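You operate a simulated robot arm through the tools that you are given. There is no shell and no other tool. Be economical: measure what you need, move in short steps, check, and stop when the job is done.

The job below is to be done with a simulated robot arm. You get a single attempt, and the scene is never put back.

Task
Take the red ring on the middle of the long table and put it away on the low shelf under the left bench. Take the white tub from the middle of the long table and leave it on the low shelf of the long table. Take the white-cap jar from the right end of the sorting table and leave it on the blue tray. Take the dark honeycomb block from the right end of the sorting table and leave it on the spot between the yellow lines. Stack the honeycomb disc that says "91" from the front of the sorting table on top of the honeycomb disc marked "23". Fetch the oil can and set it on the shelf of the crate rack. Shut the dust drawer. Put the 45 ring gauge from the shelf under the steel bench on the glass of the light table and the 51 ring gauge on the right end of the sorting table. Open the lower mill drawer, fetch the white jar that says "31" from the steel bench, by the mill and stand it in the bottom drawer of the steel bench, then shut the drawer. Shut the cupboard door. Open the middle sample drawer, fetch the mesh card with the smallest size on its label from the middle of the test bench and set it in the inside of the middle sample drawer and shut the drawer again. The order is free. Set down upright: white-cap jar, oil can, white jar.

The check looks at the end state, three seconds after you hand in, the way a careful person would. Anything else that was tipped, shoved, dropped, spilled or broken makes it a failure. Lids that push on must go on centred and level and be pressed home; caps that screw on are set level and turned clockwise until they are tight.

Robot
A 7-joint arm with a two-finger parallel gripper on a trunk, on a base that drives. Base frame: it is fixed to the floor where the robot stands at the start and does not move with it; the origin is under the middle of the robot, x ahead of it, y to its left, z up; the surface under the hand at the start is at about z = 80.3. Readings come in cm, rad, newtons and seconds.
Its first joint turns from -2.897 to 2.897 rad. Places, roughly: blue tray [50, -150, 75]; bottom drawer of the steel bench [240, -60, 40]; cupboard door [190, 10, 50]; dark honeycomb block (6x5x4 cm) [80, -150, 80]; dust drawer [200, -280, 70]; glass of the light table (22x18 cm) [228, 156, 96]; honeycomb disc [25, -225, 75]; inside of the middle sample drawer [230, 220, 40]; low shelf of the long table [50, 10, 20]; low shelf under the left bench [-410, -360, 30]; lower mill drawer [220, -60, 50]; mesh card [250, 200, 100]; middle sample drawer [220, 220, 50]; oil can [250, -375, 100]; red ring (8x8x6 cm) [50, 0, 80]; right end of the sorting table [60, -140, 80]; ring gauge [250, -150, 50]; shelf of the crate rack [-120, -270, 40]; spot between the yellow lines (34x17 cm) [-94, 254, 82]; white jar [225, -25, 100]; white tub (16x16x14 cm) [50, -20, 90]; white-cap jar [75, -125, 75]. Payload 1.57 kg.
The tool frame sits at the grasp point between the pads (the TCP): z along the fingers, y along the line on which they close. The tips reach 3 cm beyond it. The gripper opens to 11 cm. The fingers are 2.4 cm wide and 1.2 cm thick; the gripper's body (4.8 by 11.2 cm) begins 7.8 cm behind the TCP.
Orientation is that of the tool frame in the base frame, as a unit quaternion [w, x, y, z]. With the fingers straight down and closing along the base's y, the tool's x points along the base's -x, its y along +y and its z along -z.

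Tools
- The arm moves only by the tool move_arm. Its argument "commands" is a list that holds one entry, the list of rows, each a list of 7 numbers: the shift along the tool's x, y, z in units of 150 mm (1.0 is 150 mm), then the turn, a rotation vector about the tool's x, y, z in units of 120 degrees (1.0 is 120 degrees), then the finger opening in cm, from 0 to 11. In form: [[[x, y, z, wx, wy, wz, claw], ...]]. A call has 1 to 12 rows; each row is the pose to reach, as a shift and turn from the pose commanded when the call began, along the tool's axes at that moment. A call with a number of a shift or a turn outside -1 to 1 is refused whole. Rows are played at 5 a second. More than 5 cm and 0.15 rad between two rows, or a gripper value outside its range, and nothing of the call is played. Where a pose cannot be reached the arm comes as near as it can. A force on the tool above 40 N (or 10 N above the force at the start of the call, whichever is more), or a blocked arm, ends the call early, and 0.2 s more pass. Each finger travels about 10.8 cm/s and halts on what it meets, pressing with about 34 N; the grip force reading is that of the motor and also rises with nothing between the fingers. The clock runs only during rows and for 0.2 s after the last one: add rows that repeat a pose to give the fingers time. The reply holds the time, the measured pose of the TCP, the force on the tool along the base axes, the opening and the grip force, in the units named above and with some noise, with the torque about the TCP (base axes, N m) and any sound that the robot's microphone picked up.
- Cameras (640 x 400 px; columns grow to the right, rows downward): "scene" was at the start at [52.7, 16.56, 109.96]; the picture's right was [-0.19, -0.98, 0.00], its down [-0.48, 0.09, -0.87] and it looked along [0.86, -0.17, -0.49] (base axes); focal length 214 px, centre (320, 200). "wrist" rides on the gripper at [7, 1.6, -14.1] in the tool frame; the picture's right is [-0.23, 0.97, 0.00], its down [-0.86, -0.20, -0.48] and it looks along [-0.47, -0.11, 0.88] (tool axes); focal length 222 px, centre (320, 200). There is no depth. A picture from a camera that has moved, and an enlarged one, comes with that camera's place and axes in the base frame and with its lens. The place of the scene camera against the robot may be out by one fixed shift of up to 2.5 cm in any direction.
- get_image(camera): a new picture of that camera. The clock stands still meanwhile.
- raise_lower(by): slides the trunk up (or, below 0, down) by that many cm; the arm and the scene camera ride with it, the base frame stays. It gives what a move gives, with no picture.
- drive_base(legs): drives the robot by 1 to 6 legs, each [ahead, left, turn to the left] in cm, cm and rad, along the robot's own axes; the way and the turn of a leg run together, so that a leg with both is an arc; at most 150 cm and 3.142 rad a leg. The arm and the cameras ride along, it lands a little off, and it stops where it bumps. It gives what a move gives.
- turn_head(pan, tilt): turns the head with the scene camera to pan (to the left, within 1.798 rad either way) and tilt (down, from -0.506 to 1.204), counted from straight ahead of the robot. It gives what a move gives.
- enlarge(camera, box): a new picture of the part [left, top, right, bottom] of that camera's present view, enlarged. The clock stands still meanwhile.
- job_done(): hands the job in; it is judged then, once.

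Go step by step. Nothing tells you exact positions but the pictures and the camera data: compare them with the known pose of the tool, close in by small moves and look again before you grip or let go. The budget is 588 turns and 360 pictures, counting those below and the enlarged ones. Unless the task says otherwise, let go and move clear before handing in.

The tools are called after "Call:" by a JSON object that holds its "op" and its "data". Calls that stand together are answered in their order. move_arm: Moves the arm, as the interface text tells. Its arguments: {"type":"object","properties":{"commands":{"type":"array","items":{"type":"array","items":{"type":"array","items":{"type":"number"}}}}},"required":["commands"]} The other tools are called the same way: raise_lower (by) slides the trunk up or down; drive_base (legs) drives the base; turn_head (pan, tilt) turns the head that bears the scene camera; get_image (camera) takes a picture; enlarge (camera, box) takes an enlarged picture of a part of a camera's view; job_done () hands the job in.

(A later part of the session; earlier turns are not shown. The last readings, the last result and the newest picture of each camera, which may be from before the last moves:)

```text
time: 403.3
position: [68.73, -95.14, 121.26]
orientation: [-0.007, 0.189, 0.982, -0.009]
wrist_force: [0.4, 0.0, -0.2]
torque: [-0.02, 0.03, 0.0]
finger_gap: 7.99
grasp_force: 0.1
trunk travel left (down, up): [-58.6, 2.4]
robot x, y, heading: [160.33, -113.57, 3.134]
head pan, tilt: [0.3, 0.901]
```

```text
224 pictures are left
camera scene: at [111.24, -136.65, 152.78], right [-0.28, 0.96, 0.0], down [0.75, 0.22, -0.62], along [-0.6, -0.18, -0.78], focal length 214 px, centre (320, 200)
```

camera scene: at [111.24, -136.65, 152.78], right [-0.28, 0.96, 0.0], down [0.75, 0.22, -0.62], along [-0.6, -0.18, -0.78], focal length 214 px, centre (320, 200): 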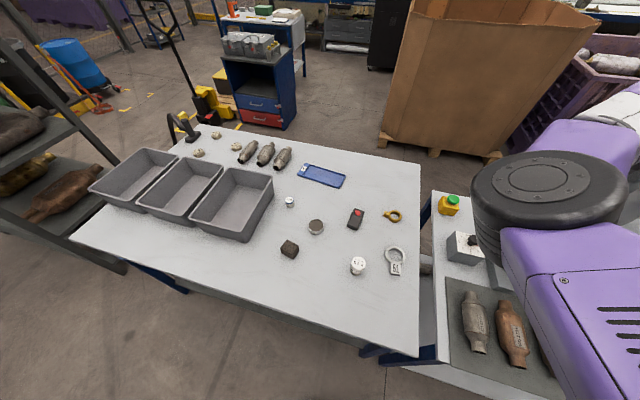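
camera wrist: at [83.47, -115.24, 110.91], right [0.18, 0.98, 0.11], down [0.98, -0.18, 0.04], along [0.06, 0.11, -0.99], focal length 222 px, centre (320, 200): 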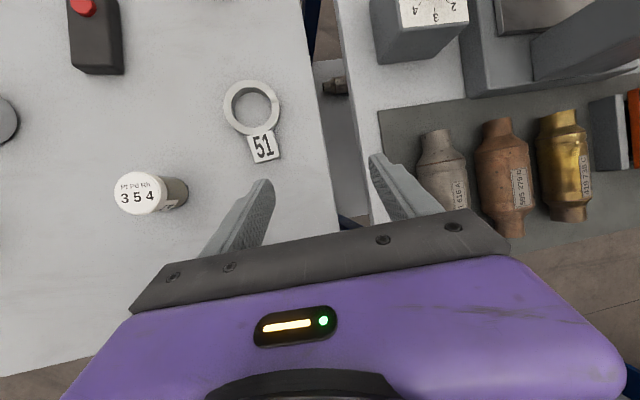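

Call:
{"op": "move_arm", "data": {"commands": [[[0, 0, -0.25, 0, 0, -0.045, 8], [0, 0, -0.5, 0, 0, -0.09, 8], [0, 0, -0.75, 0, 0, -0.135, 8], [0, 0, -1, 0, 0, -0.18, 8], [0, 0, -1, 0, 0, -0.18, 8]]]}}

Call:
{"op": "raise_lower", "data": {"by": -36}}

Call:
{"op": "drive_base", "data": {"legs": [[0, 46, 0]]}}

Call:
{"op": "get_image", "data": {"camera": "wrist"}}

```text
time: 404.5
position: [69.06, -94.88, 136.25]
orientation: [-0.008, 0.002, 1.0, -0.008]
wrist_force: [-0.2, 0.7, 0.3]
torque: [0.02, 0.04, -0.02]
finger_gap: 7.99
grasp_force: 0.0
trunk travel left (down, up): [-58.6, 2.4]
robot x, y, heading: [160.29, -113.15, 3.131]
head pan, tilt: [0.3, 0.901]
```

```text
time: 408.0
position: [69.04, -94.78, 100.32]
orientation: [-0.009, 0.003, 1.0, -0.008]
wrist_force: [0.2, 0.3, 0.6]
torque: [0.04, 0.01, 0.0]
finger_gap: 8.0
grasp_force: 0.0
trunk travel left (down, up): [-22.6, 38.4]
robot x, y, heading: [160.52, -113.23, 3.131]
head pan, tilt: [0.3, 0.901]
```

```text
time: 410.8
position: [68.49, -141.1, 100.3]
orientation: [-0.009, 0.001, 1.0, -0.008]
wrist_force: [0.3, 0.0, 0.1]
torque: [0.0, -0.01, -0.01]
finger_gap: 8.01
grasp_force: 0.0
trunk travel left (down, up): [-22.6, 38.4]
robot x, y, heading: [159.78, -159.33, 3.134]
head pan, tilt: [0.3, 0.901]
```

```text
223 pictures are left
camera wrist: at [61.69, -139.28, 114.47], right [0.23, 0.97, -0.02], down [0.86, -0.19, 0.47], along [0.45, -0.12, -0.88], focal length 222 px, centre (320, 200)
```

wrist: 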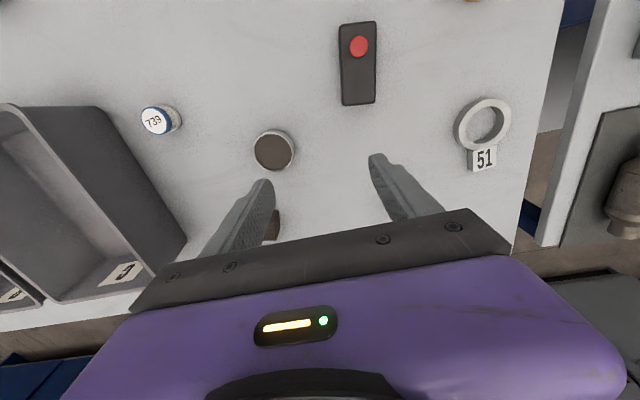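

Call:
{"op": "move_arm", "data": {"commands": [[[-0.2, 0.16, 0, 0, 0, 0, 8], [-0.4, 0.32, 0, 0, 0, 0, 8], [-0.6, 0.5, 0, 0, 0, 0, 8], [-0.83, 0.67, 0, 0, 0, 0, 8], [-0.83, 0.67, 0, 0, 0, 0, 8]]]}}

Call:
{"op": "get_image", "data": {"camera": "wrist"}}

```text
time: 412.0
position: [80.98, -131.13, 99.67]
orientation: [-0.009, 0.0, 1.0, -0.009]
wrist_force: [0.6, -0.1, -0.3]
torque: [0.01, 0.0, -0.01]
finger_gap: 7.99
grasp_force: 0.2
trunk travel left (down, up): [-22.6, 38.4]
robot x, y, heading: [159.87, -159.66, 3.136]
head pan, tilt: [0.3, 0.901]
```

```text
222 pictures are left
camera wrist: at [74.18, -129.31, 113.96], right [0.23, 0.97, -0.02], down [0.86, -0.19, 0.47], along [0.45, -0.12, -0.88], focal length 222 px, centre (320, 200)
```

wrist: 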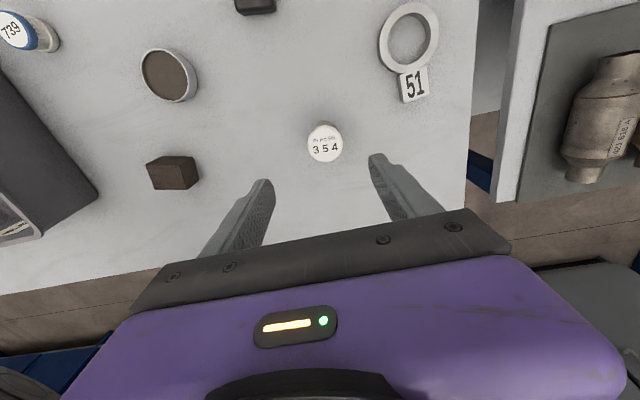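

Call:
{"op": "move_arm", "data": {"commands": [[[0.02, 0.015, 0.25, 0, 0, 0, 8], [0.04, 0.03, 0.5, 0, 0, 0, 8], [0.04, 0.03, 0.7, 0, 0, 0, 8], [0.04, 0.03, 0.7, 0, 0, 0, 8]]]}}

Call:
{"op": "get_image", "data": {"camera": "wrist"}}

```text
time: 413.0
position: [80.36, -130.7, 89.45]
orientation: [-0.01, 0.001, 1.0, -0.009]
wrist_force: [-0.7, 0.0, 0.2]
torque: [0.02, 0.04, 0.0]
finger_gap: 7.99
grasp_force: 0.1
trunk travel left (down, up): [-22.6, 38.4]
robot x, y, heading: [159.86, -159.12, 3.132]
head pan, tilt: [0.3, 0.901]
```

```text
221 pictures are left
camera wrist: at [73.4, -128.85, 103.58], right [0.23, 0.97, -0.02], down [0.86, -0.19, 0.47], along [0.45, -0.12, -0.88], focal length 222 px, centre (320, 200)
```

wrist: 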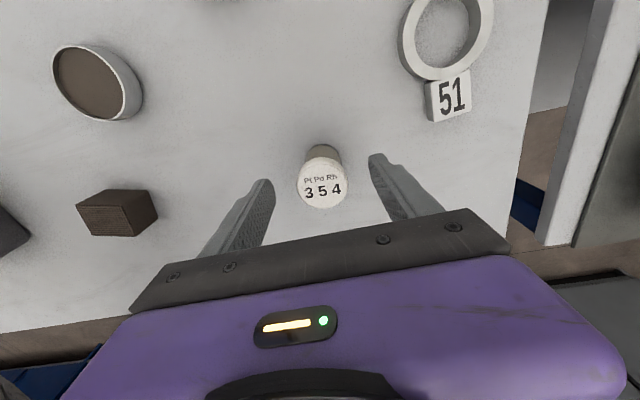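

Call:
{"op": "move_arm", "data": {"commands": [[[0, 0, 0.15, 0, 0, 0, 8], [0, 0, 0.3, 0, 0, 0, 8], [0, 0, 0.3, 0, 0, 0, 6], [0, 0, 0.3, 0, 0, 0, 4], [0, 0, 0.3, 0, 0, 0, 2], [0, 0, 0.3, 0, 0, 0, 2]]]}}

Call:
{"op": "get_image", "data": {"camera": "wrist"}}

```text
time: 414.4
position: [80.08, -130.98, 84.93]
orientation: [-0.008, 0.001, 1.0, -0.007]
wrist_force: [1.6, -0.1, 0.1]
torque: [0.02, 0.02, -0.01]
finger_gap: 4.32
grasp_force: 34.0
trunk travel left (down, up): [-22.6, 38.4]
robot x, y, heading: [159.66, -159.29, 3.135]
head pan, tilt: [0.3, 0.901]
```

```text
220 pictures are left
camera wrist: at [73.25, -129.11, 99.07], right [0.23, 0.97, -0.02], down [0.86, -0.19, 0.47], along [0.45, -0.12, -0.88], focal length 222 px, centre (320, 200)
```

wrist: 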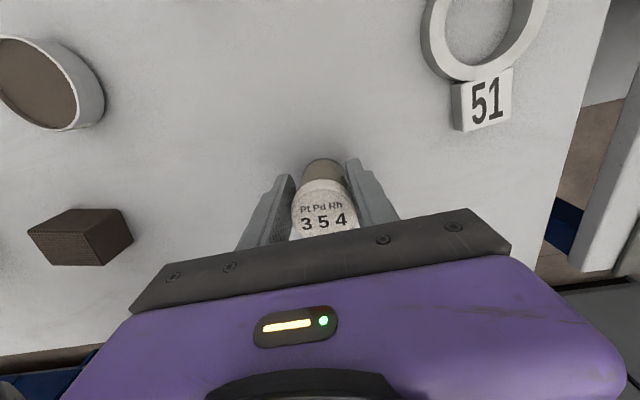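

Jar gripped. Lift and move toward the blue tray.

Call:
{"op": "move_arm", "data": {"commands": [[[0, 0, -0.25, 0, 0, 0, 2], [0, 0, -0.5, 0, 0, 0, 2], [0, 0, -0.8, 0, 0, 0, 2], [0, 0, -1, 0, 0, 0, 2], [0, 0, -1, 0, 0, 0, 2]]]}}

Call:
{"op": "drive_base", "data": {"legs": [[20, 0, 0]]}}

Call:
{"op": "get_image", "data": {"camera": "wrist"}}

```text
time: 415.6
position: [80.41, -130.83, 100.1]
orientation: [-0.01, 0.001, 1.0, -0.008]
wrist_force: [-0.6, 0.4, -0.5]
torque: [-0.01, 0.04, 0.02]
finger_gap: 4.31
grasp_force: 34.1
trunk travel left (down, up): [-22.6, 38.4]
robot x, y, heading: [160.1, -159.19, 3.131]
head pan, tilt: [0.3, 0.901]
```

```text
time: 417.2
position: [60.29, -130.38, 99.97]
orientation: [-0.01, 0.003, 1.0, -0.008]
wrist_force: [0.2, -0.3, -0.8]
torque: [0.01, 0.03, 0.0]
finger_gap: 4.3
grasp_force: 34.3
trunk travel left (down, up): [-22.6, 38.4]
robot x, y, heading: [139.65, -158.99, 3.128]
head pan, tilt: [0.3, 0.901]
```

```text
219 pictures are left
camera wrist: at [53.53, -128.5, 114.19], right [0.23, 0.97, -0.02], down [0.86, -0.2, 0.47], along [0.45, -0.12, -0.88], focal length 222 px, centre (320, 200)
```

wrist: 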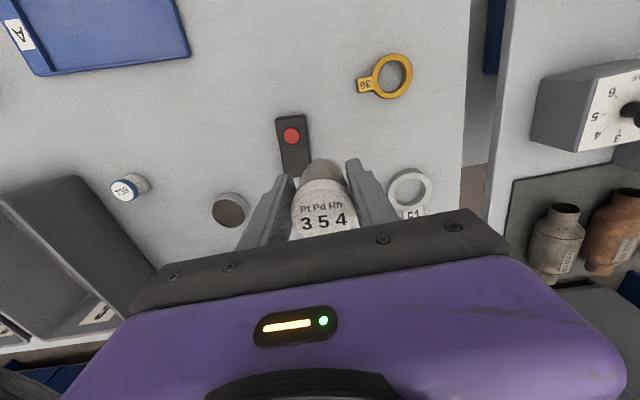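

Call:
{"op": "drive_base", "data": {"legs": [[6, 0, 0]]}}

Call:
{"op": "move_arm", "data": {"commands": [[[0.2, -0.25, 0, 0, 0, 0, 2], [0.4, -0.5, 0, 0, 0, 0, 2], [0.6, -0.75, 0, 0, 0, 0, 2], [0.75, -1, 0, 0, 0, 0, 2], [0.75, -1, 0, 0, 0, 0, 2]]]}}

Call:
{"op": "get_image", "data": {"camera": "wrist"}}

```text
time: 418.3
position: [54.69, -130.51, 100.0]
orientation: [-0.009, 0.0, 1.0, -0.009]
wrist_force: [0.4, 0.2, -1.3]
torque: [-0.01, -0.01, -0.02]
finger_gap: 4.31
grasp_force: 34.2
trunk travel left (down, up): [-22.6, 38.4]
robot x, y, heading: [134.21, -158.92, 3.132]
head pan, tilt: [0.3, 0.901]
stopped in leg 1: the robot was blocked; the commanded pose is now the measured one
```

```text
time: 419.5
position: [43.25, -145.61, 100.3]
orientation: [-0.008, 0.001, 1.0, -0.009]
wrist_force: [0.4, 0.5, -1.7]
torque: [0.0, 0.0, -0.02]
finger_gap: 4.33
grasp_force: 34.2
trunk travel left (down, up): [-22.6, 38.4]
robot x, y, heading: [133.93, -159.01, 3.136]
head pan, tilt: [0.3, 0.901]
```

```text
218 pictures are left
camera wrist: at [36.48, -143.67, 114.45], right [0.23, 0.97, -0.02], down [0.86, -0.19, 0.47], along [0.45, -0.12, -0.88], focal length 222 px, centre (320, 200)
```

wrist: 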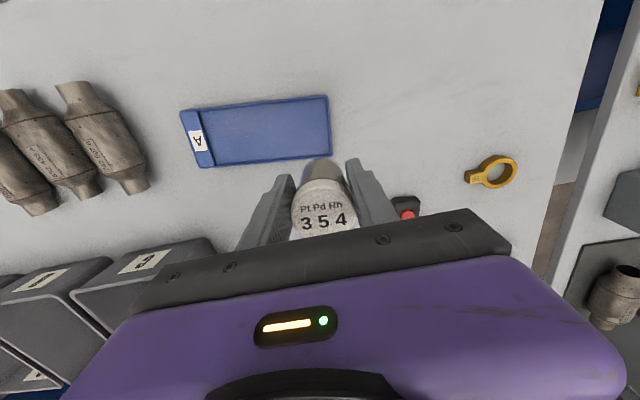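

Call:
{"op": "move_arm", "data": {"commands": [[[0.08, -0.17, 0.1, 0, 0, 0, 2], [0.15, -0.35, 0.2, 0, 0, 0, 2], [0.15, -0.35, 0.5, 0, 0, 0, 2], [0.15, -0.35, 0.8, 0, 0, 0, 2], [0.15, -0.35, 0.8, 0, 0, 0, 2]]]}}

Call:
{"op": "get_image", "data": {"camera": "wrist"}}

```text
time: 420.7
position: [41.12, -150.61, 88.64]
orientation: [-0.008, 0.0, 1.0, -0.007]
wrist_force: [0.6, 0.2, -0.3]
torque: [0.01, -0.03, 0.0]
finger_gap: 4.32
grasp_force: 34.1
trunk travel left (down, up): [-22.6, 38.4]
robot x, y, heading: [134.33, -158.69, 3.137]
head pan, tilt: [0.3, 0.901]
```

```text
217 pictures are left
camera wrist: at [34.33, -148.84, 102.88], right [0.23, 0.97, -0.02], down [0.86, -0.19, 0.47], along [0.45, -0.12, -0.88], focal length 222 px, centre (320, 200)
```

wrist: 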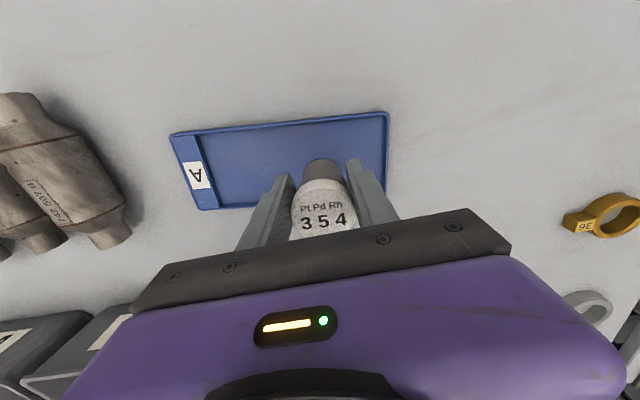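

Call:
{"op": "move_arm", "data": {"commands": [[[0, 0, 0.06, 0, 0, 0, 2], [0, 0, 0.12, 0, 0, 0, 2], [0, 0, 0.16, 0, 0, 0, 2], [0, 0, 0.19, 0, 0, 0, 2], [0, 0, 0.22, 0, 0, 0, 2], [0, 0, 0.25, 0, 0, 0, 2], [0, 0, 0.28, 0, 0, 0, 2]]]}}

```text
time: 422.3
position: [40.77, -150.92, 84.68]
orientation: [-0.011, 0.0, 1.0, -0.008]
wrist_force: [0.2, -0.3, 30.1]
torque: [0.08, -0.19, 0.13]
finger_gap: 4.34
grasp_force: 34.4
trunk travel left (down, up): [-22.6, 38.4]
robot x, y, heading: [134.35, -159.39, 3.134]
head pan, tilt: [0.3, 0.901]
```

Contact with the tray floor. Release and lift.

Call:
{"op": "move_arm", "data": {"commands": [[[0, 0, -0.02, 0, 0, 0, 4.8], [0, 0, -0.02, 0, 0, 0, 6], [0, 0, -0.02, 0, 0, 0, 6], [0, 0, -0.25, 0, 0, 0, 6], [0, 0, -0.5, 0, 0, 0, 6], [0, 0, -0.75, 0, 0, 0, 6], [0, 0, -1, 0, 0, 0, 6]]]}}

Call:
{"op": "get_image", "data": {"camera": "wrist"}}

```text
time: 423.9
position: [41.07, -150.8, 99.3]
orientation: [-0.007, 0.0, 1.0, -0.008]
wrist_force: [0.6, -0.3, -0.5]
torque: [0.0, -0.04, 0.0]
finger_gap: 6.0
grasp_force: 0.1
trunk travel left (down, up): [-22.6, 38.4]
robot x, y, heading: [134.58, -159.05, 3.133]
head pan, tilt: [0.3, 0.901]
```

```text
216 pictures are left
camera wrist: at [34.32, -149.02, 113.43], right [0.23, 0.97, -0.02], down [0.86, -0.19, 0.47], along [0.45, -0.12, -0.88], focal length 222 px, centre (320, 200)
```

wrist: 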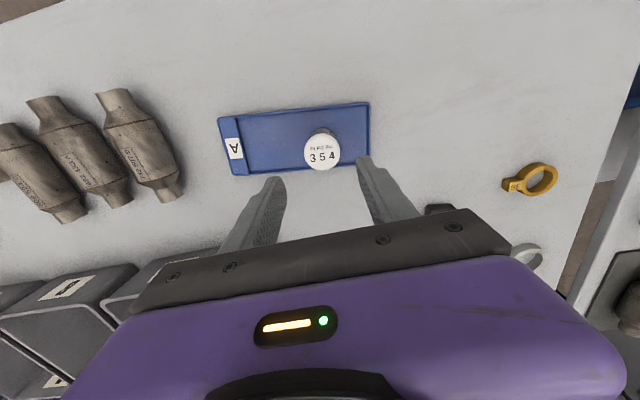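

Jar stands upright in the blue tray. Next the dust drawer further along the aisle; retract, back off and turn.

Call:
{"op": "drive_base", "data": {"legs": [[-16, 0, 0]]}}

Call:
{"op": "move_arm", "data": {"commands": [[[-0.25, 0, -0.1, 0, 0, 0, 6], [-0.5, 0, -0.2, 0, 0, 0, 6], [-0.75, 0, -0.3, 0, 0, 0, 6], [-1, 0, -0.4, 0, 0, 0, 6], [-1, 0, -0.4, 0, 0, 0, 6]]]}}

Call:
{"op": "drive_base", "data": {"legs": [[0, 0, 1.57]]}}

Call:
{"op": "turn_head", "data": {"pan": 0.4, "tilt": 0.6}}

Call:
{"op": "get_image", "data": {"camera": "scene"}}

```text
time: 425.3
position: [57.36, -151.2, 99.41]
orientation: [-0.008, -0.001, 1.0, -0.008]
wrist_force: [0.6, -0.3, 0.5]
torque: [0.02, 0.02, 0.01]
finger_gap: 6.02
grasp_force: 0.0
trunk travel left (down, up): [-22.6, 38.4]
robot x, y, heading: [150.51, -159.0, 3.137]
head pan, tilt: [0.3, 0.901]
```

```text
time: 426.5
position: [72.41, -151.07, 104.98]
orientation: [-0.009, -0.001, 1.0, -0.009]
wrist_force: [0.1, -0.1, -0.8]
torque: [-0.01, -0.02, -0.01]
finger_gap: 6.02
grasp_force: 0.1
trunk travel left (down, up): [-22.6, 38.4]
robot x, y, heading: [150.48, -158.91, 3.136]
head pan, tilt: [0.3, 0.901]
```

```text
time: 430.8
position: [144.47, -237.08, 104.99]
orientation: [0.0, 0.718, -0.696, 0.011]
wrist_force: [-1.1, -0.9, 0.4]
torque: [0.0, 0.0, 0.01]
finger_gap: 6.0
grasp_force: 0.1
trunk travel left (down, up): [-22.6, 38.4]
robot x, y, heading: [150.29, -159.01, -1.549]
head pan, tilt: [0.3, 0.901]
```

```text
time: 431.6
position: [144.61, -237.23, 104.93]
orientation: [0.001, 0.717, -0.697, 0.012]
wrist_force: [-0.9, 0.5, -0.3]
torque: [-0.02, 0.01, 0.0]
finger_gap: 5.99
grasp_force: 0.1
trunk travel left (down, up): [-22.6, 38.4]
robot x, y, heading: [150.6, -159.04, -1.55]
head pan, tilt: [0.4, 0.6]
```

```text
215 pictures are left
camera scene: at [176.11, -211.03, 119.25], right [-0.91, -0.41, 0.0], down [-0.23, 0.52, -0.82], along [0.34, -0.75, -0.57], focal length 214 px, centre (320, 200)
```

scene: 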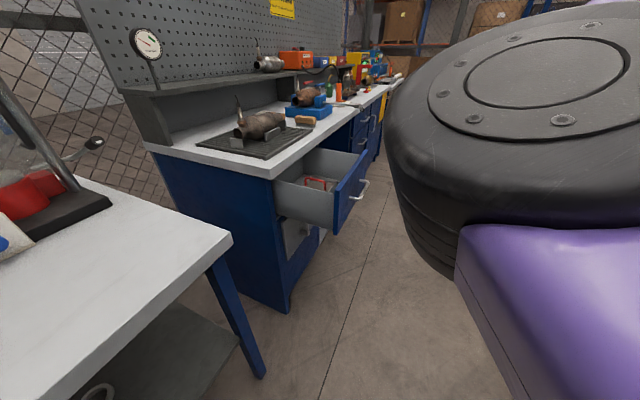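

Call:
{"op": "move_arm", "data": {"commands": [[[0, -0.05, 0.1, 0.0625, 0, 0, 4], [0, -0.1, 0.2, 0.125, 0, 0, 2], [0, -0.15, 0.3, 0.1875, 0, 0, 0], [0, -0.2, 0.4, 0.25, 0, 0, 0], [0, -0.3, 0.5, 0.3125, 0, 0, 0], [0, -0.4, 0.6, 0.375, 0, 0, 0], [0, -0.5, 0.7, 0.4375, 0, 0, 0], [0, -0.6, 0.8, 0.5, 0, 0, 0], [0, -0.7, 0.9, 0.5625, 0, 0, 0], [0, -0.8, 1, 0.625, 0, 0, 0], [0, -0.9, 1, 0.6875, 0, 0, 0], [0, -1, 1, 0.75, 0, 0, 0]]]}}

Call:
{"op": "get_image", "data": {"camera": "scene"}}

```text
time: 434.2
position: [158.4, -236.87, 90.26]
orientation: [-0.472, 0.54, -0.517, 0.467]
wrist_force: [0.0, -0.2, 0.1]
torque: [0.01, -0.02, -0.02]
finger_gap: 0.01
grasp_force: 21.5
out of reach, approached as far as the arm can: row 12
trunk travel left (down, up): [-22.6, 38.4]
robot x, y, heading: [150.9, -159.29, -1.551]
head pan, tilt: [0.4, 0.6]
```

```text
214 pictures are left
camera scene: at [176.11, -211.03, 119.26], right [-0.91, -0.41, 0.0], down [-0.23, 0.52, -0.83], along [0.34, -0.75, -0.56], focal length 214 px, centre (320, 200)
```

scene: 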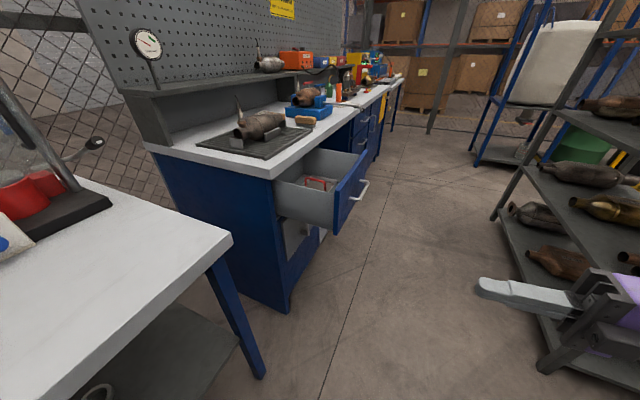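

Call:
{"op": "raise_lower", "data": {"by": -10}}

Call:
{"op": "drive_base", "data": {"legs": [[22, 0, -0.02]]}}

Call:
{"op": "get_image", "data": {"camera": "scene"}}

Call:
{"op": "get_image", "data": {"camera": "wrist"}}

```text
time: 435.5
position: [158.39, -236.91, 80.21]
orientation: [-0.471, 0.541, -0.517, 0.467]
wrist_force: [0.0, 0.8, -0.2]
torque: [0.02, 0.02, 0.02]
finger_gap: 0.01
grasp_force: 20.6
trunk travel left (down, up): [-12.6, 48.4]
robot x, y, heading: [150.96, -159.19, -1.547]
head pan, tilt: [0.4, 0.6]
```

```text
time: 437.2
position: [156.34, -258.68, 80.18]
orientation: [-0.464, 0.534, -0.525, 0.474]
wrist_force: [-0.4, -0.2, -0.2]
torque: [0.01, 0.02, 0.01]
finger_gap: 0.01
grasp_force: 21.4
trunk travel left (down, up): [-12.6, 48.4]
robot x, y, heading: [150.69, -180.5, -1.578]
head pan, tilt: [0.4, 0.6]
```

```text
213 pictures are left
camera scene: at [174.9, -233.25, 109.25], right [-0.92, -0.38, 0.0], down [-0.22, 0.52, -0.83], along [0.32, -0.76, -0.56], focal length 214 px, centre (320, 200)
```

scene: 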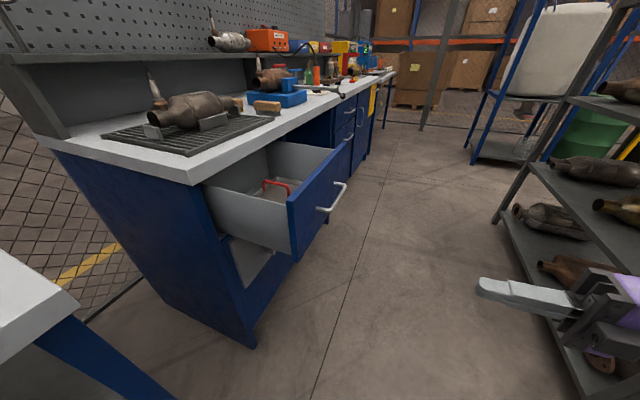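

```text
212 pictures are left
camera wrist: at [142.06, -265.67, 80.37], right [-0.12, 0.21, -0.97], down [-0.45, 0.86, 0.24], along [0.88, 0.47, -0.01], focal length 222 px, centre (320, 200)
```

wrist: 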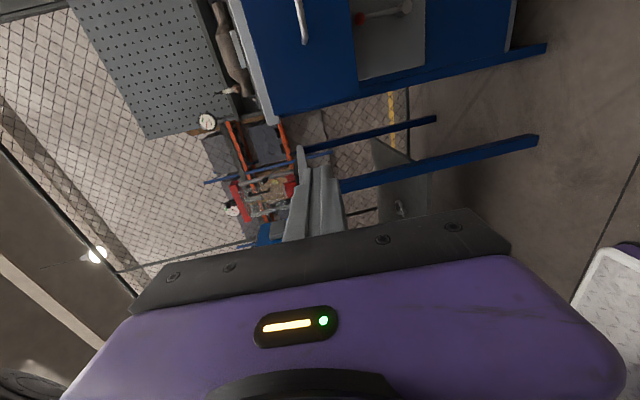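

Call:
{"op": "drive_base", "data": {"legs": [[25, 0, 0]]}}

Call:
{"op": "move_arm", "data": {"commands": [[[0, 0, 0.25, 0, 0, 0, 0], [0, 0.05, 0.5, 0, 0, 0, 0], [0, 0.05, 0.75, 0, 0, 0, 0], [0, 0.05, 1, 0, 0, 0, 0], [0, 0.05, 1, 0, 0, 0, 0]]]}}

Call:
{"op": "get_image", "data": {"camera": "scene"}}

```text
time: 439.0
position: [156.56, -283.26, 80.19]
orientation: [-0.465, 0.534, -0.524, 0.473]
wrist_force: [-0.7, -0.2, 0.3]
torque: [0.01, -0.03, -0.02]
finger_gap: 0.0
grasp_force: 21.9
trunk travel left (down, up): [-12.6, 48.4]
robot x, y, heading: [150.87, -205.5, -1.573]
head pan, tilt: [0.4, 0.6]
```

```text
time: 440.2
position: [171.38, -283.21, 77.59]
orientation: [-0.465, 0.534, -0.524, 0.473]
wrist_force: [-0.5, -1.2, -0.4]
torque: [-0.02, 0.0, -0.01]
finger_gap: 0.0
grasp_force: 21.4
trunk travel left (down, up): [-12.6, 48.4]
robot x, y, heading: [150.29, -205.59, -1.568]
head pan, tilt: [0.4, 0.6]
```

```text
211 pictures are left
camera scene: at [174.94, -257.86, 109.26], right [-0.92, -0.39, 0.0], down [-0.22, 0.52, -0.83], along [0.32, -0.76, -0.56], focal length 214 px, centre (320, 200)
```

scene: 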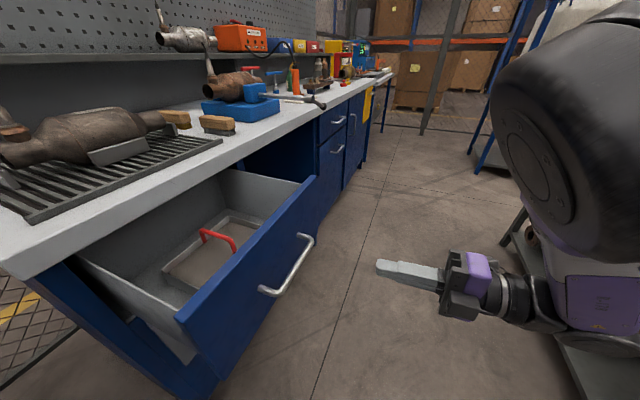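

Call:
{"op": "drive_base", "data": {"legs": [[0, 20, 0]]}}

Call:
{"op": "move_arm", "data": {"commands": [[[0, 0, 0.2, 0, 0, 0, 0], [0, 0, 0.4, 0, 0, 0, 0], [0, 0, 0.6, 0, 0, 0, 0], [0, 0, 0.8, 0, 0, 0, 0], [0, 0, 1, 0, 0, 0, 0]]]}}

Call:
{"op": "get_image", "data": {"camera": "scene"}}

```text
time: 441.8
position: [191.38, -283.3, 77.59]
orientation: [-0.465, 0.534, -0.525, 0.472]
wrist_force: [-0.4, 0.6, -0.4]
torque: [0.02, -0.02, 0.02]
finger_gap: 0.01
grasp_force: 21.6
trunk travel left (down, up): [-12.6, 48.4]
robot x, y, heading: [170.77, -205.22, -1.571]
head pan, tilt: [0.4, 0.6]
```

```text
time: 443.2
position: [202.97, -286.08, 76.68]
orientation: [0.448, -0.515, 0.54, -0.493]
wrist_force: [-0.7, -0.5, -0.9]
torque: [0.0, -0.02, 0.04]
finger_gap: 0.0
grasp_force: 21.7
trunk travel left (down, up): [-12.6, 48.4]
robot x, y, heading: [170.71, -205.12, -1.575]
head pan, tilt: [0.4, 0.6]
stopped in row 5: the arm was blocked; the commanded pose is now the measured one
```

```text
210 pictures are left
camera scene: at [195.08, -257.93, 109.34], right [-0.92, -0.39, 0.0], down [-0.22, 0.51, -0.83], along [0.33, -0.76, -0.56], focal length 214 px, centre (320, 200)
```

scene: 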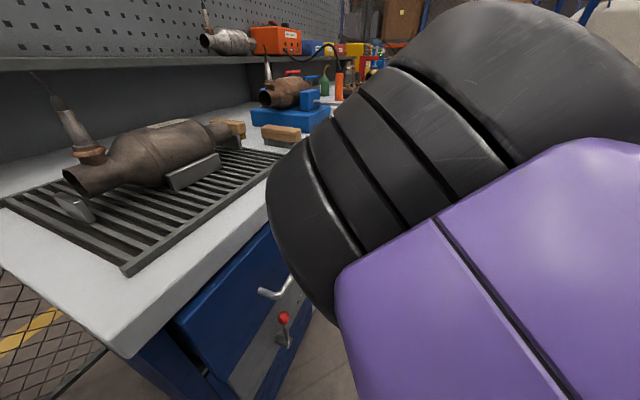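

Call:
{"op": "enlarge", "data": {"camera": "scene", "box": [100, 220, 330, 400]}}

Call:
{"op": "get_image", "data": {"camera": "wrist"}}

```text
2.22 times, centred on (215, 310) of scene
camera zoom: at [195.08, -257.93, 109.34], right [-0.92, -0.39, 0.0], down [-0.22, 0.51, -0.83], along [0.33, -0.76, -0.56], focal length 477 px, centre (553, -44)
```

zoom: 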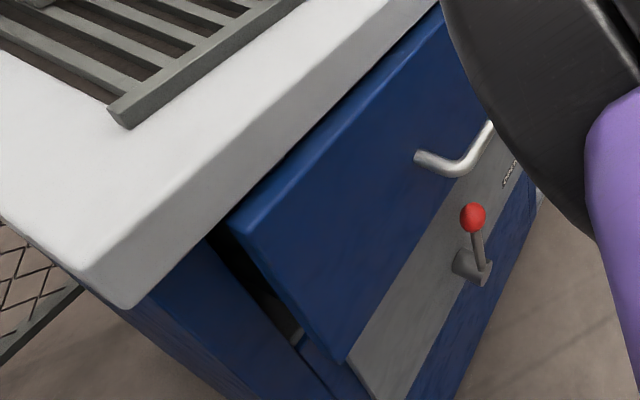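

```text
208 pictures are left
camera wrist: at [188.22, -292.12, 76.68], right [-0.09, 0.21, -0.97], down [-0.39, 0.89, 0.23], along [0.92, 0.4, 0.0], focal length 222 px, centre (320, 200)
```

wrist: 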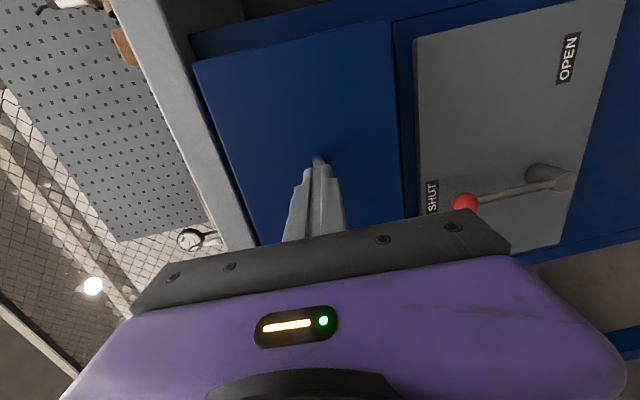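

Call:
{"op": "drive_base", "data": {"legs": [[0, 4, 0]]}}

Call:
{"op": "enlarge", "data": {"camera": "scene", "box": [100, 220, 330, 400]}}

```text
time: 444.1
position: [207.04, -286.22, 76.6]
orientation: [0.449, -0.514, 0.539, -0.494]
wrist_force: [0.1, 0.6, -0.1]
torque: [-0.01, 0.03, 0.01]
finger_gap: 0.0
grasp_force: 21.4
trunk travel left (down, up): [-12.6, 48.4]
robot x, y, heading: [174.66, -205.17, -1.575]
head pan, tilt: [0.4, 0.6]
```

```text
2.22 times, centred on (215, 310) of scene
camera zoom: at [199.03, -257.94, 109.32], right [-0.92, -0.39, 0.0], down [-0.22, 0.51, -0.83], along [0.33, -0.76, -0.56], focal length 477 px, centre (553, -44)
```

zoom: 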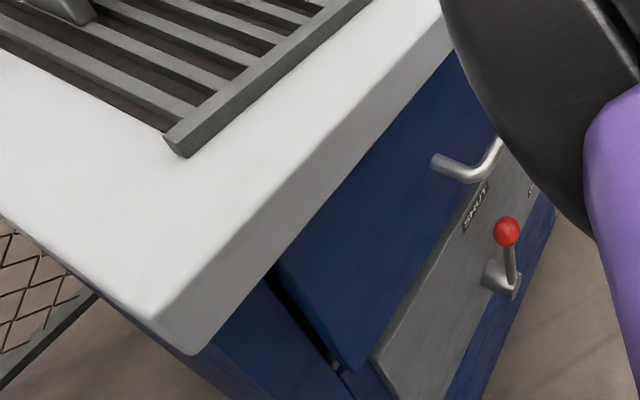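

Call:
{"op": "drive_base", "data": {"legs": [[0, 4, 0]]}}

Call:
{"op": "enlarge", "data": {"camera": "scene", "box": [100, 220, 330, 400]}}

```text
time: 444.8
position: [207.44, -286.16, 76.61]
orientation: [0.446, -0.514, 0.542, -0.493]
wrist_force: [-2.3, 1.6, 1.1]
torque: [0.0, 0.0, 0.01]
finger_gap: 0.0
grasp_force: 21.7
trunk travel left (down, up): [-12.6, 48.4]
robot x, y, heading: [175.63, -205.26, -1.572]
head pan, tilt: [0.4, 0.6]
stopped in leg 1: the force on the tool passed its limit at 66 N (the readings are from after the stop); the commanded pose is now the measured one
```

```text
2.22 times, centred on (215, 310) of scene
camera zoom: at [199.9, -257.95, 109.25], right [-0.92, -0.39, 0.0], down [-0.22, 0.52, -0.83], along [0.32, -0.76, -0.56], focal length 477 px, centre (553, -44)
```

zoom: 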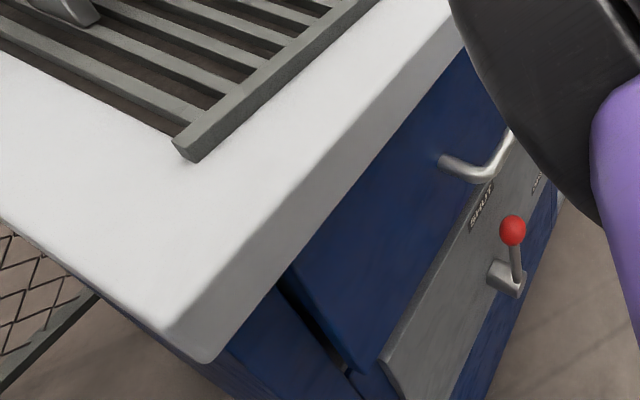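

Dust drawer is shut against its stop. Next: the oil can further along.

Call:
{"op": "drive_base", "data": {"legs": [[0, -24, 0], [55, 0, 0]]}}

Call:
{"op": "turn_head", "data": {"pan": 1.0, "tilt": 0.5}}

Call:
{"op": "get_image", "data": {"camera": "scene"}}

```text
time: 449.4
position: [183.2, -341.96, 76.6]
orientation: [0.446, -0.513, 0.542, -0.494]
wrist_force: [1.0, 0.1, 0.3]
torque: [0.0, 0.0, -0.01]
finger_gap: 0.01
grasp_force: 21.2
trunk travel left (down, up): [-12.6, 48.4]
robot x, y, heading: [151.44, -260.97, -1.579]
head pan, tilt: [0.4, 0.6]
```

```text
time: 450.4
position: [183.17, -341.92, 76.61]
orientation: [0.445, -0.513, 0.543, -0.494]
wrist_force: [0.7, -0.4, -1.0]
torque: [-0.02, 0.0, -0.04]
finger_gap: 0.03
grasp_force: 21.1
trunk travel left (down, up): [-12.6, 48.4]
robot x, y, heading: [151.54, -260.93, -1.574]
head pan, tilt: [1.0, 0.499]
```

```text
205 pictures are left
camera scene: at [180.07, -310.41, 110.16], right [-0.54, -0.84, 0.0], down [-0.4, 0.26, -0.88], along [0.74, -0.48, -0.48], focal length 214 px, centre (320, 200)
```

scene: 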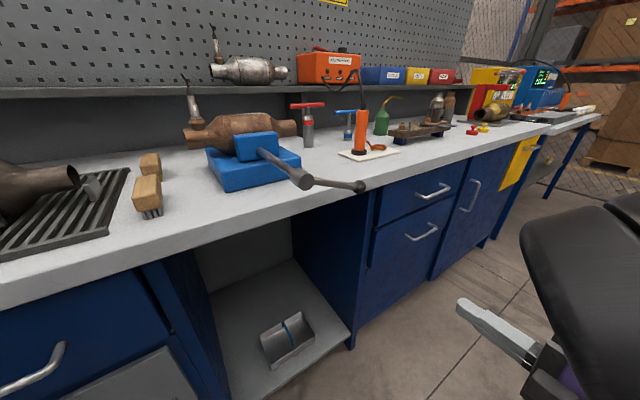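

Call:
{"op": "enlarge", "data": {"camera": "scene", "box": [280, 80, 480, 180]}}

```text
3.20 times, centred on (380, 130) of scene
camera zoom: at [180.07, -310.41, 110.16], right [-0.54, -0.84, 0.0], down [-0.4, 0.26, -0.88], along [0.74, -0.48, -0.48], focal length 686 px, centre (128, 424)
```

zoom: 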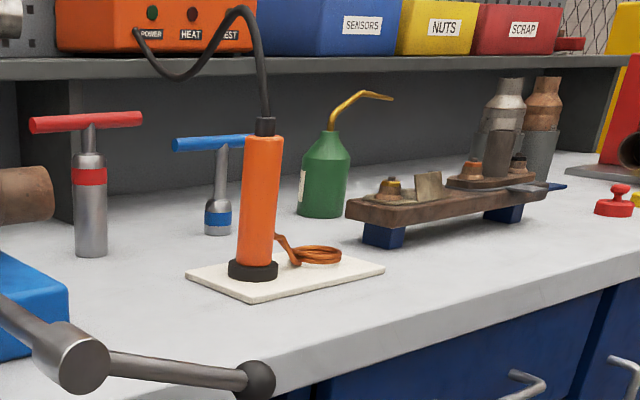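

Call:
{"op": "raise_lower", "data": {"by": 35}}

Call:
{"op": "drive_base", "data": {"legs": [[45, 0, 0]]}}

Call:
{"op": "turn_head", "data": {"pan": 1.4, "tilt": 0.7}}

Call:
{"op": "get_image", "data": {"camera": "scene"}}

```text
time: 453.8
position: [183.25, -341.91, 111.55]
orientation: [0.446, -0.513, 0.543, -0.494]
wrist_force: [0.0, -0.5, 0.4]
torque: [-0.01, -0.03, -0.02]
finger_gap: 0.0
grasp_force: 20.9
trunk travel left (down, up): [-47.6, 13.4]
robot x, y, heading: [151.69, -260.78, -1.571]
head pan, tilt: [1.0, 0.499]
```

```text
time: 456.5
position: [182.73, -386.28, 111.59]
orientation: [0.445, -0.511, 0.544, -0.495]
wrist_force: [0.4, -0.5, 0.3]
torque: [-0.02, -0.01, 0.02]
finger_gap: 0.02
grasp_force: 20.8
trunk travel left (down, up): [-47.6, 13.4]
robot x, y, heading: [151.46, -305.23, -1.58]
head pan, tilt: [1.0, 0.499]
```

```text
time: 457.4
position: [182.74, -386.33, 111.66]
orientation: [0.445, -0.512, 0.544, -0.494]
wrist_force: [0.2, -0.2, -0.8]
torque: [0.02, -0.03, 0.0]
finger_gap: 0.0
grasp_force: 21.1
trunk travel left (down, up): [-47.6, 13.4]
robot x, y, heading: [151.25, -305.44, -1.581]
head pan, tilt: [1.4, 0.7]
```

```text
203 pictures are left
camera scene: at [180.34, -351.38, 143.4], right [-0.18, -0.98, 0.0], down [-0.63, 0.12, -0.77], along [0.75, -0.14, -0.64], focal length 214 px, centre (320, 200)
```

scene: 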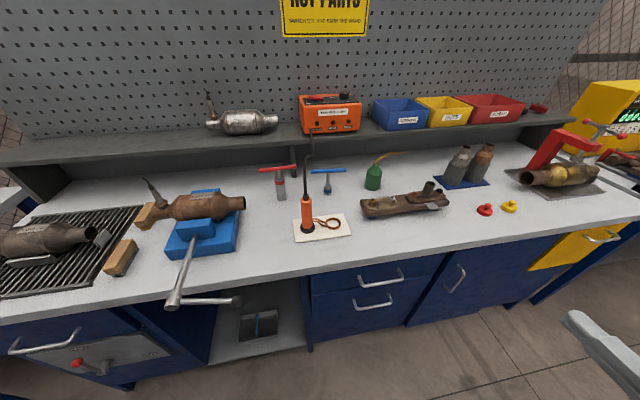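

The green oil can stands behind a wooden stand; I'll approach diagonally from its left with a tilted hand. First roll the tool so the camera is on top.

Call:
{"op": "move_arm", "data": {"commands": [[[0, 0, -0.05, 0, 0, -0.0625, 2], [0, 0, -0.1, 0, 0, -0.125, 4], [0, 0, -0.15, 0, 0, -0.1875, 6], [0, 0, -0.2, 0, 0, -0.25, 8], [0, 0, -0.25, 0, 0, -0.3125, 9], [0, 0, -0.3, 0, 0, -0.375, 9], [0, 0, -0.35, 0, 0, -0.4375, 9], [0, 0, -0.4, 0, 0, -0.5, 9], [0, 0, -0.4, 0, 0, -0.5625, 9], [0, 0, -0.4, 0, 0, -0.625, 9], [0, 0, -0.4, 0, 0, -0.6875, 9], [0, 0, -0.4, 0, 0, -0.75, 9]]]}}

```text
time: 460.0
position: [176.64, -385.88, 112.28]
orientation: [0.036, 0.746, -0.021, 0.664]
wrist_force: [0.1, -0.3, 0.0]
torque: [0.0, -0.01, 0.01]
finger_gap: 8.99
grasp_force: 0.1
trunk travel left (down, up): [-47.6, 13.4]
robot x, y, heading: [151.43, -305.9, -1.583]
head pan, tilt: [1.4, 0.7]
```

Call:
{"op": "move_arm", "data": {"commands": [[[0, -0.12, 0, -0.049, -0.0283, 0.0203, 9], [0, -0.25, 0, -0.098, -0.0566, 0.0405, 9], [0, -0.37, 0, -0.1476, -0.0849, 0.0608, 9], [0, -0.5, 0, -0.1968, -0.1132, 0.081, 9], [0, -0.62, 0, -0.246, -0.1415, 0.1013, 9], [0, -0.75, 0, -0.295, -0.1698, 0.1215, 9], [0, -0.87, 0, -0.344, -0.1981, 0.1418, 9], [0, -1, 0, -0.3935, -0.2264, 0.162, 9], [0, -1, 0, -0.3935, -0.2264, 0.162, 9]]]}}

Call:
{"op": "get_image", "data": {"camera": "wrist"}}

```text
time: 461.0
position: [167.76, -382.84, 111.48]
orientation: [0.182, 0.769, -0.302, 0.534]
wrist_force: [0.0, -0.5, 0.1]
torque: [0.02, 0.0, 0.0]
finger_gap: 9.01
grasp_force: 0.0
trunk travel left (down, up): [-47.6, 13.4]
robot x, y, heading: [151.06, -305.41, -1.573]
head pan, tilt: [1.4, 0.7]
stopped in row 5: the arm was blocked; the commanded pose is now the measured one
```

```text
202 pictures are left
camera wrist: at [158.25, -377.56, 122.97], right [-0.7, -0.67, -0.25], down [-0.42, 0.67, -0.61], along [0.58, -0.32, -0.75], focal length 222 px, centre (320, 200)
```

wrist: 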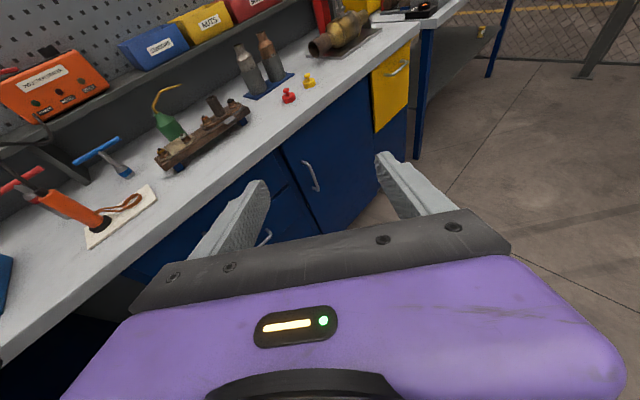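

Call:
{"op": "move_arm", "data": {"commands": [[[0.07, -0.18, 0.19, 0, 0, 0, 9], [0.14, -0.36, 0.38, 0, 0, 0, 9], [0.2, -0.53, 0.57, 0, 0, 0, 9], [0.2, -0.53, 0.57, 0, 0, 0, 9]]]}}

Call:
{"op": "turn_head", "data": {"pan": 0.3, "tilt": 0.8}}

Call:
{"op": "get_image", "data": {"camera": "scene"}}

```text
time: 461.6
position: [163.8, -386.99, 112.52]
orientation: [0.241, 0.726, -0.381, 0.519]
wrist_force: [0.0, -0.1, -1.1]
torque: [-0.01, -0.03, 0.0]
finger_gap: 9.02
grasp_force: 0.1
trunk travel left (down, up): [-47.6, 13.4]
robot x, y, heading: [151.15, -305.27, -1.578]
head pan, tilt: [1.4, 0.7]
stopped in row 2: the arm was blocked; the commanded pose is now the measured one
```

```text
time: 462.9
position: [163.59, -387.19, 112.36]
orientation: [0.242, 0.725, -0.384, 0.518]
wrist_force: [-0.5, -0.9, -0.5]
torque: [0.01, -0.02, 0.0]
finger_gap: 9.04
grasp_force: 0.1
trunk travel left (down, up): [-47.6, 13.4]
robot x, y, heading: [151.08, -305.44, -1.58]
head pan, tilt: [0.3, 0.799]
```

```text
201 pictures are left
camera scene: at [179.98, -352.73, 143.43], right [-0.34, -0.94, 0.0], down [-0.6, 0.22, -0.77], along [0.72, -0.26, -0.64], focal length 214 px, centre (320, 200)
```

scene: 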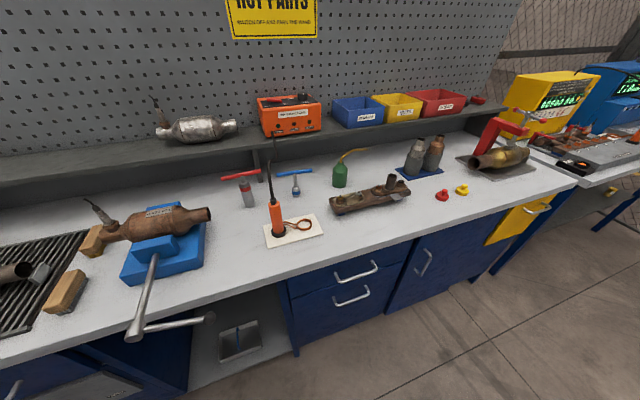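

The elbow is jammed against the head again. Extending forward and down to free it.

Call:
{"op": "move_arm", "data": {"commands": [[[-0.06, 0.12, 0.19, 0, 0, 0, 9], [-0.12, 0.24, 0.38, 0, 0, 0, 9], [-0.19, 0.37, 0.58, 0, 0, 0, 9], [-0.255, 0.495, 0.784, 0, 0, 0, 9], [-0.255, 0.495, 0.784, 0, 0, 0, 9]]]}}

Call:
{"op": "turn_head", "data": {"pan": 0.6, "tilt": 0.8}}

Call:
{"op": "get_image", "data": {"camera": "scene"}}

```text
time: 464.1
position: [163.74, -398.93, 104.16]
orientation: [0.241, 0.726, -0.382, 0.519]
wrist_force: [0.1, -0.5, -0.3]
torque: [-0.03, 0.0, -0.01]
finger_gap: 9.0
grasp_force: 0.0
trunk travel left (down, up): [-47.6, 13.4]
robot x, y, heading: [151.47, -305.36, -1.577]
head pan, tilt: [0.3, 0.799]
```

```text
time: 464.9
position: [163.75, -398.99, 104.15]
orientation: [0.242, 0.726, -0.382, 0.519]
wrist_force: [0.1, 0.1, 0.0]
torque: [0.02, 0.0, 0.01]
finger_gap: 9.01
grasp_force: 0.0
trunk travel left (down, up): [-47.6, 13.4]
robot x, y, heading: [151.45, -305.48, -1.578]
head pan, tilt: [0.6, 0.799]
```

```text
200 pictures are left
camera scene: at [176.46, -356.56, 142.57], right [-0.83, -0.56, 0.0], down [-0.4, 0.6, -0.7], along [0.39, -0.58, -0.72], focal length 214 px, centre (320, 200)
```

scene: 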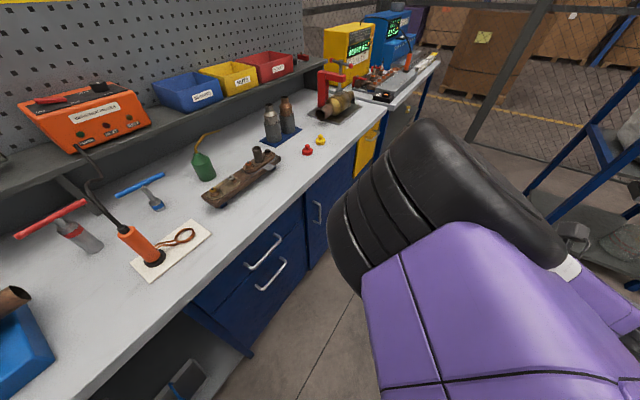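

Call:
{"op": "raise_lower", "data": {"by": 13}}

Call:
{"op": "move_arm", "data": {"commands": [[[-0.25, -0.02, 0.09, 0, 0, 0, 9], [-0.5, -0.04, 0.18, 0, 0, 0, 9], [-0.75, -0.06, 0.27, 0, 0, 0, 9], [-0.95, -0.08, 0.35, 0, 0, 0, 9], [-0.95, -0.08, 0.35, 0, 0, 0, 9]]]}}

Call:
{"op": "get_image", "data": {"camera": "scene"}}

```text
time: 466.5
position: [163.87, -398.96, 117.38]
orientation: [0.242, 0.725, -0.382, 0.52]
wrist_force: [1.1, -0.3, -0.1]
torque: [0.01, 0.0, 0.05]
finger_gap: 9.01
grasp_force: 0.0
trunk travel left (down, up): [-60.6, 0.4]
robot x, y, heading: [151.28, -305.38, -1.58]
head pan, tilt: [0.6, 0.799]
```

```text
time: 467.7
position: [165.56, -397.79, 102.32]
orientation: [0.241, 0.725, -0.381, 0.52]
wrist_force: [0.0, 0.1, 0.5]
torque: [0.02, 0.02, 0.02]
finger_gap: 8.99
grasp_force: 0.0
trunk travel left (down, up): [-60.6, 0.4]
robot x, y, heading: [151.32, -305.59, -1.575]
head pan, tilt: [0.6, 0.799]
```

```text
199 pictures are left
camera scene: at [176.47, -356.56, 155.57], right [-0.83, -0.56, 0.0], down [-0.4, 0.6, -0.7], along [0.39, -0.58, -0.72], focal length 214 px, centre (320, 200)
```

scene: 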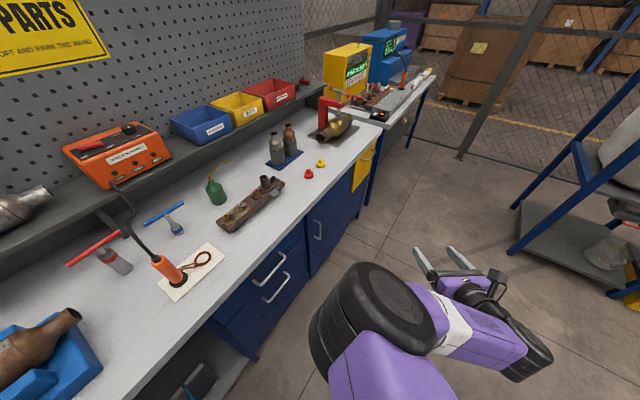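

Call:
{"op": "move_arm", "data": {"commands": [[[-0.023, -0.233, -0.03, 0, 0, 0, 9], [-0.046, -0.465, -0.06, 0, 0, 0, 9], [-0.07, -0.7, -0.092, 0, 0, 0, 9], [-0.092, -0.93, -0.123, 0, 0, 0, 9], [-0.092, -0.93, -0.123, 0, 0, 0, 9]]]}}

Call:
{"op": "move_arm", "data": {"commands": [[[0.02, -0.23, 0.02, 0, 0, 0, 9], [0.04, -0.46, 0.04, 0, 0, 0, 9], [0.05, -0.7, 0.06, 0, 0, 0, 9], [0.06, -0.93, 0.08, 0, 0, 0, 9], [0.06, -0.93, 0.08, 0, 0, 0, 9]]]}}

Call:
{"op": "get_image", "data": {"camera": "scene"}}

```text
time: 468.9
position: [175.53, -387.8, 102.35]
orientation: [0.24, 0.726, -0.38, 0.52]
wrist_force: [-0.1, 0.6, -0.6]
torque: [0.02, 0.03, -0.03]
finger_gap: 8.99
grasp_force: 0.1
trunk travel left (down, up): [-60.6, 0.4]
robot x, y, heading: [150.94, -305.25, -1.583]
head pan, tilt: [0.6, 0.799]
```

```text
time: 470.1
position: [187.51, -380.74, 103.21]
orientation: [0.24, 0.726, -0.38, 0.52]
wrist_force: [-0.5, -0.1, -1.6]
torque: [0.01, 0.0, -0.01]
finger_gap: 8.99
grasp_force: 0.1
trunk travel left (down, up): [-60.6, 0.4]
robot x, y, heading: [151.04, -305.52, -1.581]
head pan, tilt: [0.6, 0.799]
```

```text
198 pictures are left
camera scene: at [176.48, -356.55, 155.57], right [-0.83, -0.56, 0.0], down [-0.4, 0.59, -0.7], along [0.39, -0.58, -0.72], focal length 214 px, centre (320, 200)
```

scene: 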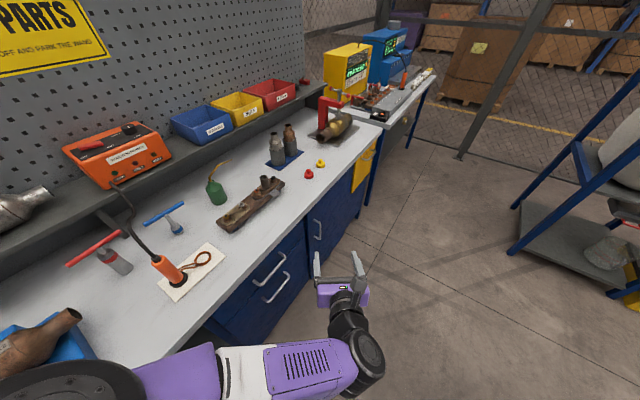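

Call:
{"op": "move_arm", "data": {"commands": [[[0.02, -0.23, 0.02, 0, 0, 0, 9], [0.04, -0.46, 0.04, 0, 0, 0, 9], [0.05, -0.7, 0.06, 0, 0, 0, 9], [0.06, -0.93, 0.08, 0, 0, 0, 9], [0.06, -0.93, 0.08, 0, 0, 0, 9]]]}}

Call:
{"op": "move_arm", "data": {"commands": [[[0.02, -0.23, 0.02, 0, 0, 0, 9], [0.04, -0.46, 0.04, 0, 0, 0, 9], [0.05, -0.7, 0.06, 0, 0, 0, 9], [0.06, -0.93, 0.08, 0, 0, 0, 9], [0.06, -0.93, 0.08, 0, 0, 0, 9]]]}}

Call:
{"op": "get_image", "data": {"camera": "wrist"}}

```text
time: 471.3
position: [199.6, -373.73, 104.48]
orientation: [0.241, 0.726, -0.381, 0.52]
wrist_force: [-0.2, 0.5, -0.7]
torque: [0.01, -0.01, 0.0]
finger_gap: 9.01
grasp_force: 0.1
trunk travel left (down, up): [-60.6, 0.4]
robot x, y, heading: [151.27, -305.2, -1.577]
head pan, tilt: [0.6, 0.799]
```

```text
time: 472.5
position: [211.65, -366.36, 105.43]
orientation: [0.24, 0.726, -0.381, 0.52]
wrist_force: [-0.2, 0.2, -0.5]
torque: [-0.01, 0.02, 0.01]
finger_gap: 9.01
grasp_force: 0.1
trunk travel left (down, up): [-60.6, 0.4]
robot x, y, heading: [151.41, -305.42, -1.583]
head pan, tilt: [0.6, 0.799]
```

```text
197 pictures are left
camera wrist: at [203.33, -358.87, 116.75], right [-0.82, -0.51, -0.26], down [-0.26, 0.73, -0.63], along [0.51, -0.45, -0.73], focal length 222 px, centre (320, 200)
```

wrist: 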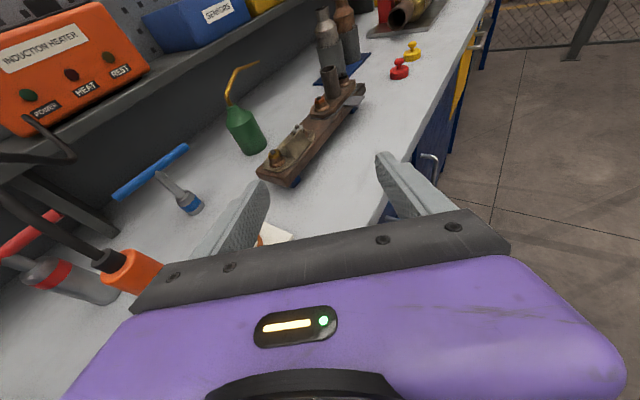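

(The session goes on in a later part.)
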